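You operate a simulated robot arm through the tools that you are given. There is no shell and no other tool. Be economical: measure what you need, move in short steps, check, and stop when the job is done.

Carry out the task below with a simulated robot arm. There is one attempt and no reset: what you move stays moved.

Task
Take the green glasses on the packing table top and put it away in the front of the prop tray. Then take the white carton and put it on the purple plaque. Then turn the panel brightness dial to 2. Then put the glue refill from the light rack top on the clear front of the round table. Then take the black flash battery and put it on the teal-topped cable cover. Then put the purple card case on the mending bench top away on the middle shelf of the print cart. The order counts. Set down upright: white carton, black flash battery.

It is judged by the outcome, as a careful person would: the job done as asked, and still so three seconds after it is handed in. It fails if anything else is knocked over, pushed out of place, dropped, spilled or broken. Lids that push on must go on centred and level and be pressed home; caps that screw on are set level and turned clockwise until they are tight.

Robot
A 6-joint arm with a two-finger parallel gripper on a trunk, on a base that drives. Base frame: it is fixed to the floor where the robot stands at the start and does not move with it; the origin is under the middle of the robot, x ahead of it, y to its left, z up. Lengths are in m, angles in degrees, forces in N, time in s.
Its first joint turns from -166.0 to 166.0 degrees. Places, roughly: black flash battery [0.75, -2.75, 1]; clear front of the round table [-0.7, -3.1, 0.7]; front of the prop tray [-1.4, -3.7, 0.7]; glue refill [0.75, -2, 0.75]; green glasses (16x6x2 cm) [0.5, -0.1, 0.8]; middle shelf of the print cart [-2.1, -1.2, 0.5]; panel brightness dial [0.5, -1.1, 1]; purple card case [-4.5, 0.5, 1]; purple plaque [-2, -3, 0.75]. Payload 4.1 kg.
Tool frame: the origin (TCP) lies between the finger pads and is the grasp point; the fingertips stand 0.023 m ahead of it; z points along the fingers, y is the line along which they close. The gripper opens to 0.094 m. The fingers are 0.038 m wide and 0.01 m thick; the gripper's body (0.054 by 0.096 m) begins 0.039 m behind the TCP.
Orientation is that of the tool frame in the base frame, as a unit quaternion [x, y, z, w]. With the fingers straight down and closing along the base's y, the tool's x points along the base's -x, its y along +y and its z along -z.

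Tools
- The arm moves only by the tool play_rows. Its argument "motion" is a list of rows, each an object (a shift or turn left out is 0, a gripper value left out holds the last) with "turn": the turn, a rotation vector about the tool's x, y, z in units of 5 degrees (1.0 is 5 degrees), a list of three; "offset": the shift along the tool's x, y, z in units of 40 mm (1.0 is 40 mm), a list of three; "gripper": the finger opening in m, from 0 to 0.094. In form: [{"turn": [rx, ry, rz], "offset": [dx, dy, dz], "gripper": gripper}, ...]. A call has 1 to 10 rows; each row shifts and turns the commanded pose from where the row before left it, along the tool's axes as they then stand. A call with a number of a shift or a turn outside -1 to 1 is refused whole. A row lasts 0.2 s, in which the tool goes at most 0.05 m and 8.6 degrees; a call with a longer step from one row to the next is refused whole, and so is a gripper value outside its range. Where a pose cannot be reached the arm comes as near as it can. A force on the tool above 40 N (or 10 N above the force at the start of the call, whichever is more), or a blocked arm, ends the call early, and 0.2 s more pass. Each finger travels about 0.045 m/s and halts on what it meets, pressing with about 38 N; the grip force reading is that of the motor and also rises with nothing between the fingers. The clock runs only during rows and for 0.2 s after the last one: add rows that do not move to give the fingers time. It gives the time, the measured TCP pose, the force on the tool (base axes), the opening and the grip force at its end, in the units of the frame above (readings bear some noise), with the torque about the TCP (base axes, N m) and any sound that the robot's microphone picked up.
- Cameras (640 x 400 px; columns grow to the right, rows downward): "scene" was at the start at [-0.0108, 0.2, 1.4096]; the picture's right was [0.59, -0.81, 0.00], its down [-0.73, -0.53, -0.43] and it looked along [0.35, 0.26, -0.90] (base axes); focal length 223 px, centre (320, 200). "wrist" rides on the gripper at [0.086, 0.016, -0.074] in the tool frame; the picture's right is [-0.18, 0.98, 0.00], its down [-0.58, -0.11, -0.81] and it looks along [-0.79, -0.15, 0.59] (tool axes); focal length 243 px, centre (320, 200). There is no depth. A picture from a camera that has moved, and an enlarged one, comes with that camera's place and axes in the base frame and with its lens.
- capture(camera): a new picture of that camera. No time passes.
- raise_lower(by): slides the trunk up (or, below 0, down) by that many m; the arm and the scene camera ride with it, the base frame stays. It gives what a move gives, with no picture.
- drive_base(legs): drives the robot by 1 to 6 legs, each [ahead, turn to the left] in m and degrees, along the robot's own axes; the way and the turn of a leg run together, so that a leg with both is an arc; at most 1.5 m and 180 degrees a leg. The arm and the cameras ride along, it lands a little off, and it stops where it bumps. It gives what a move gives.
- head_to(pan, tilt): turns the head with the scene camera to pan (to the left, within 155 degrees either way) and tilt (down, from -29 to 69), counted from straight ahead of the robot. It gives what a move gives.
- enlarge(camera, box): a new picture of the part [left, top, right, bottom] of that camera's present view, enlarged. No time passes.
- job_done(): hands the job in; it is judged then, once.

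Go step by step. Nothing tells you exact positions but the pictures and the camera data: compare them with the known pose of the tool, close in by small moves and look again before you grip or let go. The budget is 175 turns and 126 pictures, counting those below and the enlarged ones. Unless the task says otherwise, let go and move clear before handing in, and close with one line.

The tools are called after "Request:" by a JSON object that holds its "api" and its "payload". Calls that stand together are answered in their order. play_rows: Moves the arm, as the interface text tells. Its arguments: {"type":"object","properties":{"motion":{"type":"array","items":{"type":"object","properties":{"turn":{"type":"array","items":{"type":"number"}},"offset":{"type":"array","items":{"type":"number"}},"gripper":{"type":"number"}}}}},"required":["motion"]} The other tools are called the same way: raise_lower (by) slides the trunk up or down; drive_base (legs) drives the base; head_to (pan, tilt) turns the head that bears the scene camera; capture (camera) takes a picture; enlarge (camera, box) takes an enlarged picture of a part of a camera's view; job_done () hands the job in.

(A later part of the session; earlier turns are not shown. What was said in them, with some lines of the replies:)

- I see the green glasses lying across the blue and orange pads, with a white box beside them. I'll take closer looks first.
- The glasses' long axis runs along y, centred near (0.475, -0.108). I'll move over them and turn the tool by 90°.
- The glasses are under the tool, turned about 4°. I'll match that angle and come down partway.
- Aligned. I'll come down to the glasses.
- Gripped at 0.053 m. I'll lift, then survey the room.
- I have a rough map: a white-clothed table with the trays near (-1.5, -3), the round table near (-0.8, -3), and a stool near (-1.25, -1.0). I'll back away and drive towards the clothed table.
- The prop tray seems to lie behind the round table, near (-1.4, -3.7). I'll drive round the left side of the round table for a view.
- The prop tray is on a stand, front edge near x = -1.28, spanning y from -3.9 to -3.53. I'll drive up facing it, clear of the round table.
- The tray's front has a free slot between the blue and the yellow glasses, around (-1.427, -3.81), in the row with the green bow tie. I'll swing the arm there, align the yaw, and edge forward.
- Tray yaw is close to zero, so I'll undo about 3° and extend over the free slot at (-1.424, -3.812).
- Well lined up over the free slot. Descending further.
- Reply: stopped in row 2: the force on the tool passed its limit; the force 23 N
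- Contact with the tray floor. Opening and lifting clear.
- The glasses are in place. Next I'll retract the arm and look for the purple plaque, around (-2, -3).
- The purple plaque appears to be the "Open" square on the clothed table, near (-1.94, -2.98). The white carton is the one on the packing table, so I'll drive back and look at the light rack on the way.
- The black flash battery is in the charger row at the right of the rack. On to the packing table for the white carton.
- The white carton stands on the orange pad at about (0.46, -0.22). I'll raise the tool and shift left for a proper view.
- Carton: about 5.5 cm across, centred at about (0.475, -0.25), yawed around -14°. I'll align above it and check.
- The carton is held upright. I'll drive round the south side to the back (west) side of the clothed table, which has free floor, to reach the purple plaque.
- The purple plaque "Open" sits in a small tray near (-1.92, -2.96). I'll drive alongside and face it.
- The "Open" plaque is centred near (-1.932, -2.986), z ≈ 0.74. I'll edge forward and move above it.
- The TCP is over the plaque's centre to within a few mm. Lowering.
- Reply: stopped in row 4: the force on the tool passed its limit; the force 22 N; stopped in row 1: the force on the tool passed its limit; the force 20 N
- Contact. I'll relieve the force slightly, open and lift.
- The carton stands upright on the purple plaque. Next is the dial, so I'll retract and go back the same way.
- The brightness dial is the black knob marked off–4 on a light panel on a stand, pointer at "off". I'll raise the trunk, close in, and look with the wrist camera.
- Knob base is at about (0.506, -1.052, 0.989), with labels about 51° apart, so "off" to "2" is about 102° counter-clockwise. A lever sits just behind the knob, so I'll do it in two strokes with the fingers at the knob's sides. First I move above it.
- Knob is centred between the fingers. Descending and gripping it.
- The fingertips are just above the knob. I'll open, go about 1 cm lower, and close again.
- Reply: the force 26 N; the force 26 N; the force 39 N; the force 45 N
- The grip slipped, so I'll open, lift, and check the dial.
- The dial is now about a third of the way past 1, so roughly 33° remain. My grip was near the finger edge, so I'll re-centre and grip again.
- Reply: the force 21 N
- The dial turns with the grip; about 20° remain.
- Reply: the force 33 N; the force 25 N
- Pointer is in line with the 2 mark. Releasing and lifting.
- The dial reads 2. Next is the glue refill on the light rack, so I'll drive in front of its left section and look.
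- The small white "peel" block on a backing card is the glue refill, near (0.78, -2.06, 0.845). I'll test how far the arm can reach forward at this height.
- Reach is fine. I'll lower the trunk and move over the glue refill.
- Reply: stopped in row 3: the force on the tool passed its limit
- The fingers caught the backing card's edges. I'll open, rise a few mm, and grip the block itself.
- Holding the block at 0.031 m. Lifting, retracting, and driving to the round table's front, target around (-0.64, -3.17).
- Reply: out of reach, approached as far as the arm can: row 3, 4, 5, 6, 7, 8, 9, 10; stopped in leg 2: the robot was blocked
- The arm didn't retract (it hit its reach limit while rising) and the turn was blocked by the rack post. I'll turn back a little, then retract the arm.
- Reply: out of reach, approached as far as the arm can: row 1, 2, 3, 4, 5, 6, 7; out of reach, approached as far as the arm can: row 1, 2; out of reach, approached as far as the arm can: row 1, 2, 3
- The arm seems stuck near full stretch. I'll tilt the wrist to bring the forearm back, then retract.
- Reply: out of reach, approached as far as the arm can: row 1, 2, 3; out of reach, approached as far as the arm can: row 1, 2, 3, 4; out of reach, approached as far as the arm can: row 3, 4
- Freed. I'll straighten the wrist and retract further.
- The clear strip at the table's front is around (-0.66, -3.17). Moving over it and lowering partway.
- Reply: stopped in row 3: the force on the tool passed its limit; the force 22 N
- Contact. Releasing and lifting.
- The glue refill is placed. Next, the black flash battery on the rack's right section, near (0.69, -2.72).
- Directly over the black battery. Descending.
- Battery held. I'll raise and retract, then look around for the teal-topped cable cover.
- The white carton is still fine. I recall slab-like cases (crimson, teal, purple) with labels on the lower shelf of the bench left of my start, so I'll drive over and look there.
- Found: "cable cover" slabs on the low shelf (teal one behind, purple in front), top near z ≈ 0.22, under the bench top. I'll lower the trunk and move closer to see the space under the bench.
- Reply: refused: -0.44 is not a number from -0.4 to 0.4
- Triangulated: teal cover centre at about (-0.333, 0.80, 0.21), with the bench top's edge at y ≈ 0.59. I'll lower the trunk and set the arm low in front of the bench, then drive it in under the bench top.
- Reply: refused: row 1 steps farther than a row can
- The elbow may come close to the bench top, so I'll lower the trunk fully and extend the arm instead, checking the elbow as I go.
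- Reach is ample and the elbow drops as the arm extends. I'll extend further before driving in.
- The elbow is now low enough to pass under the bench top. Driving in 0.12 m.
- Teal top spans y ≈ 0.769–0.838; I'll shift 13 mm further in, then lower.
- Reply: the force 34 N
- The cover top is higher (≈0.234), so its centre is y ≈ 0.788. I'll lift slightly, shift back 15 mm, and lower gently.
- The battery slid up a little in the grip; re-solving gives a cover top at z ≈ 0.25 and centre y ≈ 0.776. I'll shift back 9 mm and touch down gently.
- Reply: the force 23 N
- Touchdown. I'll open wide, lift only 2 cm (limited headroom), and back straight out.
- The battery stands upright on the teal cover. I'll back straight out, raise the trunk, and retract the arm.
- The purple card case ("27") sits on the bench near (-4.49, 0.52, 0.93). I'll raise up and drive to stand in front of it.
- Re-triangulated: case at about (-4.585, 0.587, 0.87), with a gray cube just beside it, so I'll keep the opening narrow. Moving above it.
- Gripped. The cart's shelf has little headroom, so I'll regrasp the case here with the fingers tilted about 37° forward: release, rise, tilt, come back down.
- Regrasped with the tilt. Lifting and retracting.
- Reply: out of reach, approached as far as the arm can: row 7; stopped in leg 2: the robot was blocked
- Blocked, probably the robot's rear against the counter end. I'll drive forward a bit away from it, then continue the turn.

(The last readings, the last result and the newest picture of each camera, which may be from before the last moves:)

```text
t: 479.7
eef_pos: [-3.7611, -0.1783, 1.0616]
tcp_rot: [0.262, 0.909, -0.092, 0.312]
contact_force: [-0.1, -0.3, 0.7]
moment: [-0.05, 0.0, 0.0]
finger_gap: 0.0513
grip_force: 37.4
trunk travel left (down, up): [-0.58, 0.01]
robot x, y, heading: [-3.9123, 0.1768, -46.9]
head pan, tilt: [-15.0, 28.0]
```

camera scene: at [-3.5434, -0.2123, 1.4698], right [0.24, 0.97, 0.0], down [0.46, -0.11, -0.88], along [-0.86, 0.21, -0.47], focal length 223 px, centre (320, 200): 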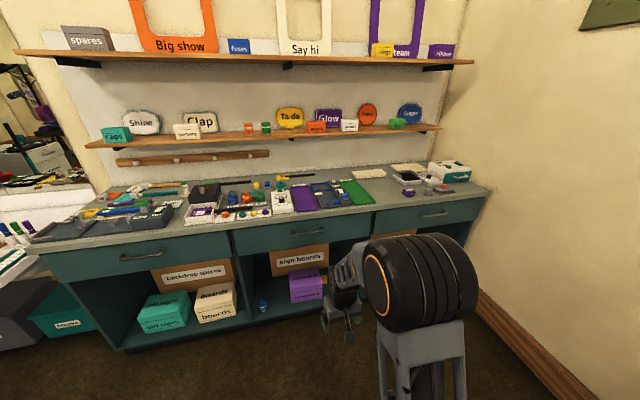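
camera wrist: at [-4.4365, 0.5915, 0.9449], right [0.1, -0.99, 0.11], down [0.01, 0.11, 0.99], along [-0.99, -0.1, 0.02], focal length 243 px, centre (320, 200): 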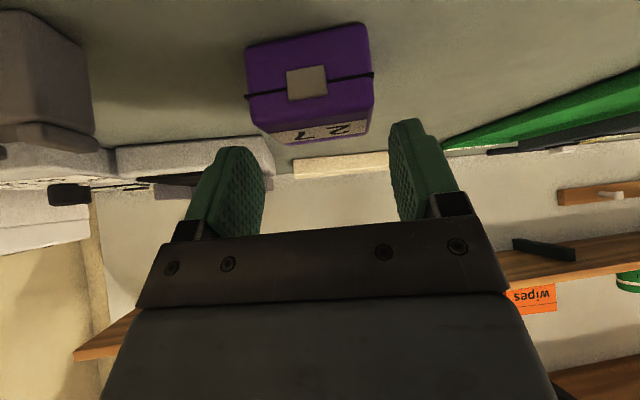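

Request:
{"api": "drive_base", "payload": {"legs": [[0, 14], [0.38, 0], [0, 33.5], [1.35, 0], [1.35, 0]]}}

```text
t: 497.2
eef_pos: [-0.5438, -0.086, 1.0614]
tcp_rot: [-0.131, 0.937, 0.043, 0.322]
contact_force: [-0.7, -0.2, -0.9]
moment: [0.0, -0.01, 0.0]
finger_gap: 0.0512
grip_force: 37.7
trunk travel left (down, up): [-0.58, 0.01]
robot x, y, heading: [-0.9099, 0.0419, 1.3]
head pan, tilt: [-15.0, 28.0]
```

Request:
{"api": "drive_base", "payload": {"legs": [[0, -84], [0.85, 0], [0.8, 0], [0, -97.3], [0.38, 0], [0, -38]]}}

Request:
{"api": "raise_lower", "payload": {"by": -0.35}}

Request:
{"api": "head_to", "payload": {"pan": 5, "tilt": 35}}

Request:
{"api": "capture", "payload": {"camera": "scene"}}

```text
t: 517.1
eef_pos: [-1.2727, -1.2621, 1.0613]
tcp_rot: [0.924, -0.198, -0.318, -0.07]
contact_force: [0.6, -0.4, 0.0]
moment: [0.0, 0.05, 0.01]
finger_gap: 0.0511
grip_force: 37.9
trunk travel left (down, up): [-0.58, 0.01]
robot x, y, heading: [-1.0744, -1.5913, 141.0]
head pan, tilt: [-15.0, 28.0]
```

```text
t: 520.5
eef_pos: [-1.2753, -1.2618, 0.7117]
tcp_rot: [0.924, -0.199, -0.318, -0.071]
contact_force: [0.1, 1.1, 0.0]
moment: [0.02, -0.01, -0.01]
finger_gap: 0.0511
grip_force: 37.8
trunk travel left (down, up): [-0.23, 0.36]
robot x, y, heading: [-1.0759, -1.5909, 141.1]
head pan, tilt: [-15.0, 28.0]
```

```text
t: 521.3
eef_pos: [-1.2747, -1.2622, 0.7123]
tcp_rot: [0.924, -0.199, -0.318, -0.071]
contact_force: [0.5, -0.1, -0.4]
moment: [0.0, 0.0, 0.01]
finger_gap: 0.051
grip_force: 37.7
trunk travel left (down, up): [-0.23, 0.36]
robot x, y, heading: [-1.0771, -1.5907, 141.1]
head pan, tilt: [5.0, 35.0]
```

```text
3 pictures are left
camera scene: at [-1.2077, -1.7091, 1.2789], right [0.56, 0.83, 0.0], down [0.47, -0.32, -0.82], along [-0.68, 0.46, -0.57], focal length 223 px, centre (320, 200)
```

scene: 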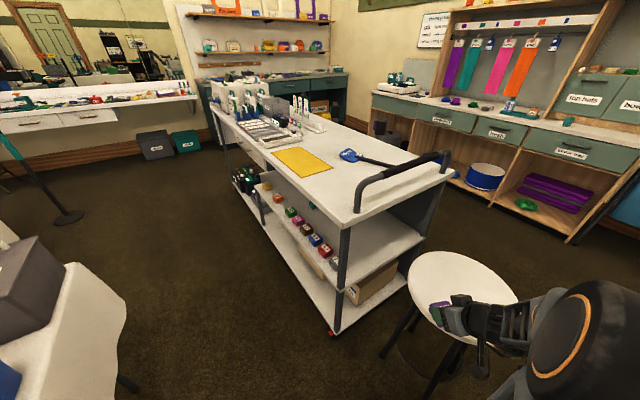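

I see the cart's middle shelf, with a clear area at its east end beyond the bottles; the stool is close to the gripper. I'll raise first, swing the arm left onto the approach line, and align the yaw.

Request:
{"api": "raise_lower", "payload": {"by": 0.12}}

Request:
{"api": "play_rows", "payload": {"motion": [{"turn": [0.53, 0, 0.69]}, {"turn": [0.53, 0, 0.69]}, {"turn": [0.53, 0, 0.69]}, {"offset": [0, 0.9, 0]}, {"offset": [0, 0.9, 0]}, {"offset": [0, 0.9, 0]}, {"offset": [0, 0.7, 0]}, {}]}}

```text
t: 522.8
eef_pos: [-1.2745, -1.2627, 0.831]
tcp_rot: [0.924, -0.198, -0.318, -0.071]
contact_force: [0.8, 0.1, 0.4]
moment: [0.02, -0.01, -0.01]
finger_gap: 0.051
grip_force: 38.4
trunk travel left (down, up): [-0.35, 0.24]
robot x, y, heading: [-1.0792, -1.5906, 141.0]
head pan, tilt: [5.0, 35.0]
```

```text
t: 524.6
eef_pos: [-1.3869, -1.3132, 0.8471]
tcp_rot: [0.896, -0.301, -0.309, -0.104]
contact_force: [0.2, -0.2, 0.0]
moment: [-0.01, 0.01, 0.0]
finger_gap: 0.0512
grip_force: 38.4
out of reach, approached as far as the arm can: row 1, 2, 3, 4, 5, 6, 7
trunk travel left (down, up): [-0.35, 0.24]
robot x, y, heading: [-1.0761, -1.5841, 141.0]
head pan, tilt: [5.0, 35.0]
```

Request:
{"api": "raise_lower", "payload": {"by": -0.33}}

Request:
{"api": "play_rows", "payload": {"motion": [{"offset": [-0.79, 0, 0.61]}, {"offset": [-0.79, 0, 0.61]}, {"offset": [-0.79, 0, 0.61]}, {"offset": [-0.79, 0, 0.61]}, {"offset": [-0.79, 0, 0.61]}, {"offset": [-0.79, 0, 0.61]}, {}]}}

Request:
{"api": "capture", "payload": {"camera": "scene"}}

```text
t: 527.9
eef_pos: [-1.3853, -1.3138, 0.5175]
tcp_rot: [0.896, -0.302, -0.308, -0.105]
contact_force: [-0.5, -0.7, -1.1]
moment: [0.03, -0.02, -0.02]
finger_gap: 0.0511
grip_force: 38.2
trunk travel left (down, up): [-0.02, 0.57]
robot x, y, heading: [-1.075, -1.5885, 140.9]
head pan, tilt: [5.0, 35.0]
```

```text
t: 529.4
eef_pos: [-1.5697, -1.1659, 0.5154]
tcp_rot: [0.896, -0.304, -0.304, -0.107]
contact_force: [11.0, 0.6, 5.5]
moment: [-0.07, -0.32, 0.2]
finger_gap: 0.0518
grip_force: 38.3
trunk travel left (down, up): [-0.02, 0.57]
robot x, y, heading: [-1.0761, -1.592, 140.7]
head pan, tilt: [5.0, 35.0]
stopped in row 7: the force on the tool passed its limit (the readings are from after the stop); the commanded pose is now the measured one
```

```text
2 pictures are left
camera scene: at [-1.2073, -1.7087, 1.069], right [0.57, 0.82, 0.0], down [0.47, -0.32, -0.82], along [-0.68, 0.46, -0.57], focal length 223 px, centre (320, 200)
```

scene: 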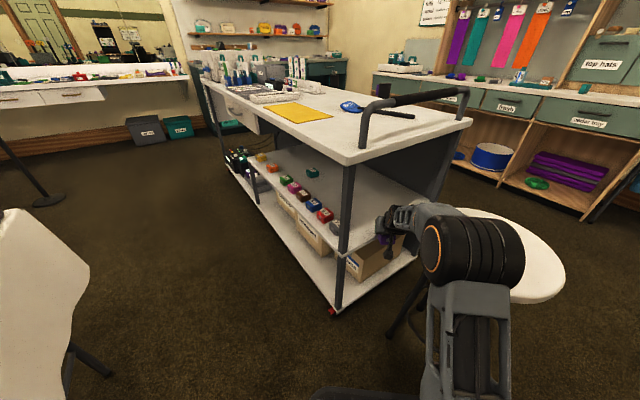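

The case touched the shelf's edge: the shelf is higher than thought (about 0.5). I'll back off a little, raise the trunk, and then extend again.

Request:
{"api": "play_rows", "payload": {"motion": [{"offset": [0.6, 0, -0.46]}, {"offset": [0.2, 0, -0.15]}, {}]}}

Request:
{"api": "raise_lower", "payload": {"by": 0.065}}

Request:
{"api": "play_rows", "payload": {"motion": [{"offset": [-0.79, 0, 0.61]}, {"offset": [-0.79, 0, 0.61]}, {"offset": [-0.79, 0, 0.61]}, {"offset": [-0.79, 0, 0.61]}, {}]}}

```text
t: 530.2
eef_pos: [-1.5394, -1.1906, 0.515]
tcp_rot: [0.896, -0.304, -0.305, -0.106]
contact_force: [0.4, -0.2, -1.3]
moment: [0.0, 0.02, -0.02]
finger_gap: 0.0516
grip_force: 38.2
trunk travel left (down, up): [-0.02, 0.57]
robot x, y, heading: [-1.0785, -1.5904, 140.7]
head pan, tilt: [5.0, 35.0]
```

```text
t: 531.2
eef_pos: [-1.5382, -1.1903, 0.5804]
tcp_rot: [0.897, -0.304, -0.303, -0.107]
contact_force: [0.6, 0.5, -0.7]
moment: [0.0, 0.01, 0.04]
finger_gap: 0.0515
grip_force: 37.8
trunk travel left (down, up): [-0.085, 0.505]
robot x, y, heading: [-1.0762, -1.5895, 140.7]
head pan, tilt: [5.0, 35.0]
```

```text
t: 532.4
eef_pos: [-1.6636, -1.095, 0.5793]
tcp_rot: [0.897, -0.304, -0.303, -0.106]
contact_force: [-0.1, -0.3, -0.8]
moment: [-0.03, -0.02, 0.0]
finger_gap: 0.0512
grip_force: 38.0
trunk travel left (down, up): [-0.085, 0.505]
robot x, y, heading: [-1.0767, -1.5898, 140.7]
head pan, tilt: [5.0, 35.0]
```

Request:
{"api": "play_rows", "payload": {"motion": [{"offset": [-0.6, 0, 0.46]}, {"offset": [-0.6, 0, 0.46]}, {"offset": [-0.3, 0, 0.23]}, {}]}}

Request:
{"api": "capture", "payload": {"camera": "wrist"}}

```text
t: 533.4
eef_pos: [-1.7016, -1.0673, 0.5787]
tcp_rot: [0.897, -0.303, -0.304, -0.106]
contact_force: [0.2, -0.1, 0.1]
moment: [0.0, 0.01, 0.01]
finger_gap: 0.0515
grip_force: 37.6
out of reach, approached as far as the arm can: row 2, 3
trunk travel left (down, up): [-0.085, 0.505]
robot x, y, heading: [-1.0763, -1.5921, 140.9]
head pan, tilt: [5.0, 35.0]
```

```text
1 pictures are left
camera wrist: at [-1.6226, -1.1493, 0.5854], right [-0.71, -0.69, 0.11], down [0.09, 0.06, 0.99], along [-0.69, 0.72, 0.01], focal length 243 px, centre (320, 200)
```

wrist: 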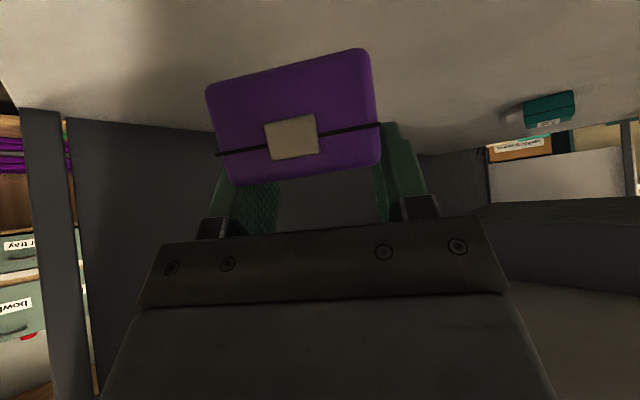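

Clear shelf around the case. I'll lower by trunk a little, then feel for the shelf with small arm steps.

Request:
{"api": "raise_lower", "payload": {"by": -0.025}}

Request:
{"api": "play_rows", "payload": {"motion": [{"offset": [0.12, 0, 0.05]}, {"offset": [0.061, 0, 0.079]}, {"offset": [0.061, 0, 0.079]}, {"offset": [0.061, 0, 0.079]}, {}]}}

```text
t: 534.1
eef_pos: [-1.7044, -1.067, 0.5532]
tcp_rot: [0.897, -0.304, -0.304, -0.106]
contact_force: [0.7, 0.6, 0.0]
moment: [-0.03, -0.01, 0.01]
finger_gap: 0.0515
grip_force: 38.2
trunk travel left (down, up): [-0.06, 0.53]
robot x, y, heading: [-1.0758, -1.5927, 140.7]
head pan, tilt: [5.0, 35.0]
```

```text
t: 535.3
eef_pos: [-1.7006, -1.0683, 0.5376]
tcp_rot: [0.897, -0.304, -0.304, -0.106]
contact_force: [0.5, -0.3, -0.1]
moment: [0.0, 0.02, 0.04]
finger_gap: 0.0513
grip_force: 37.9
trunk travel left (down, up): [-0.06, 0.53]
robot x, y, heading: [-1.0742, -1.5907, 140.7]
head pan, tilt: [5.0, 35.0]
```

Request:
{"api": "play_rows", "payload": {"motion": [{"offset": [0.061, 0, 0.079]}, {"offset": [0.061, 0, 0.079]}, {"offset": [0.061, 0, 0.079]}, {}]}}

Request:
{"api": "play_rows", "payload": {"motion": [{"offset": [0.061, 0, 0.079]}, {"offset": [0.061, 0, 0.079]}, {"offset": [0.061, 0, 0.079]}, {}]}}

```text
t: 536.3
eef_pos: [-1.7009, -1.0678, 0.5264]
tcp_rot: [0.897, -0.304, -0.304, -0.106]
contact_force: [-1.0, -0.2, 1.5]
moment: [-0.05, 0.06, 0.01]
finger_gap: 0.0513
grip_force: 38.1
trunk travel left (down, up): [-0.06, 0.53]
robot x, y, heading: [-1.0779, -1.5943, 140.6]
head pan, tilt: [5.0, 35.0]
```

```text
t: 537.3
eef_pos: [-1.7006, -1.0664, 0.5244]
tcp_rot: [0.894, -0.304, -0.311, -0.11]
contact_force: [1.8, 0.9, 35.6]
moment: [0.02, 0.12, 0.01]
finger_gap: 0.0514
grip_force: 38.0
trunk travel left (down, up): [-0.06, 0.53]
robot x, y, heading: [-1.0782, -1.589, 140.7]
head pan, tilt: [5.0, 35.0]
```

On the shelf. I'll relieve the pressure, open, and withdraw backwards.

Request:
{"api": "play_rows", "payload": {"motion": [{"offset": [-0.12, 0, -0.16]}, {"gripper": 0.06}, {"gripper": 0.07}, {"gripper": 0.08}, {}, {"offset": [-0.06, 0, -0.08]}, {"offset": [0.6, 0, -0.47]}, {"offset": [0.79, 0, -0.61]}, {"offset": [0.79, 0, -0.61]}, {"offset": [0.79, 0, -0.61]}]}}

```text
t: 539.5
eef_pos: [-1.5823, -1.1595, 0.5268]
tcp_rot: [0.896, -0.304, -0.305, -0.106]
contact_force: [-0.5, 0.0, -0.9]
moment: [-0.02, 0.02, 0.0]
finger_gap: 0.0802
grip_force: 0.1
trunk travel left (down, up): [-0.06, 0.53]
robot x, y, heading: [-1.0776, -1.5903, 140.3]
head pan, tilt: [5.0, 35.0]
```

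Request:
{"api": "play_rows", "payload": {"motion": [{"offset": [0.79, 0, -0.61]}, {"offset": [0.79, 0, -0.61]}, {"offset": [0.79, 0, -0.61]}, {}]}}

Request:
{"api": "enlarge", "payload": {"camera": "scene", "box": [300, 150, 480, 300]}}

```text
t: 540.5
eef_pos: [-1.4859, -1.2319, 0.5263]
tcp_rot: [0.897, -0.304, -0.303, -0.106]
contact_force: [0.0, -0.2, 0.3]
moment: [0.02, 0.05, 0.0]
finger_gap: 0.08
grip_force: 0.1
trunk travel left (down, up): [-0.06, 0.53]
robot x, y, heading: [-1.0757, -1.5923, 140.7]
head pan, tilt: [5.0, 35.0]
```

```text
2.67 times, centred on (390, 225) of scene
camera zoom: at [-1.208, -1.7087, 1.1089], right [0.56, 0.83, 0.0], down [0.47, -0.32, -0.82], along [-0.68, 0.46, -0.57], focal length 594 px, centre (133, 133)
```

zoom: 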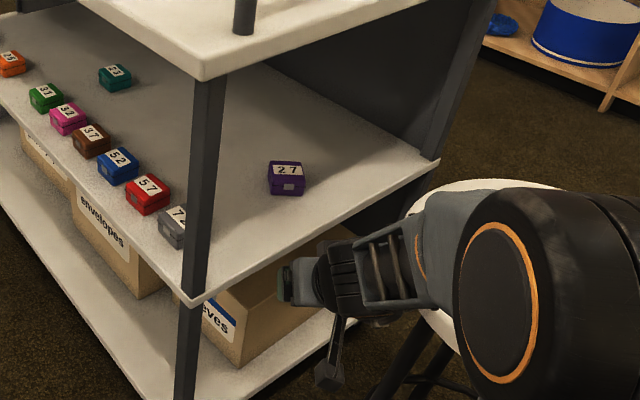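

The card case is on the cart's middle shelf, the arm is clear, and all six steps are done in order.

Request:
{"api": "job_done", "payload": {}}

```text
The job is handed in.
```

All six steps were carried out in the order given, and the arm was clear when I handed the job in. The black flash battery stands upright on the teal cable cover but sticks out a few millimetres past its front edge.
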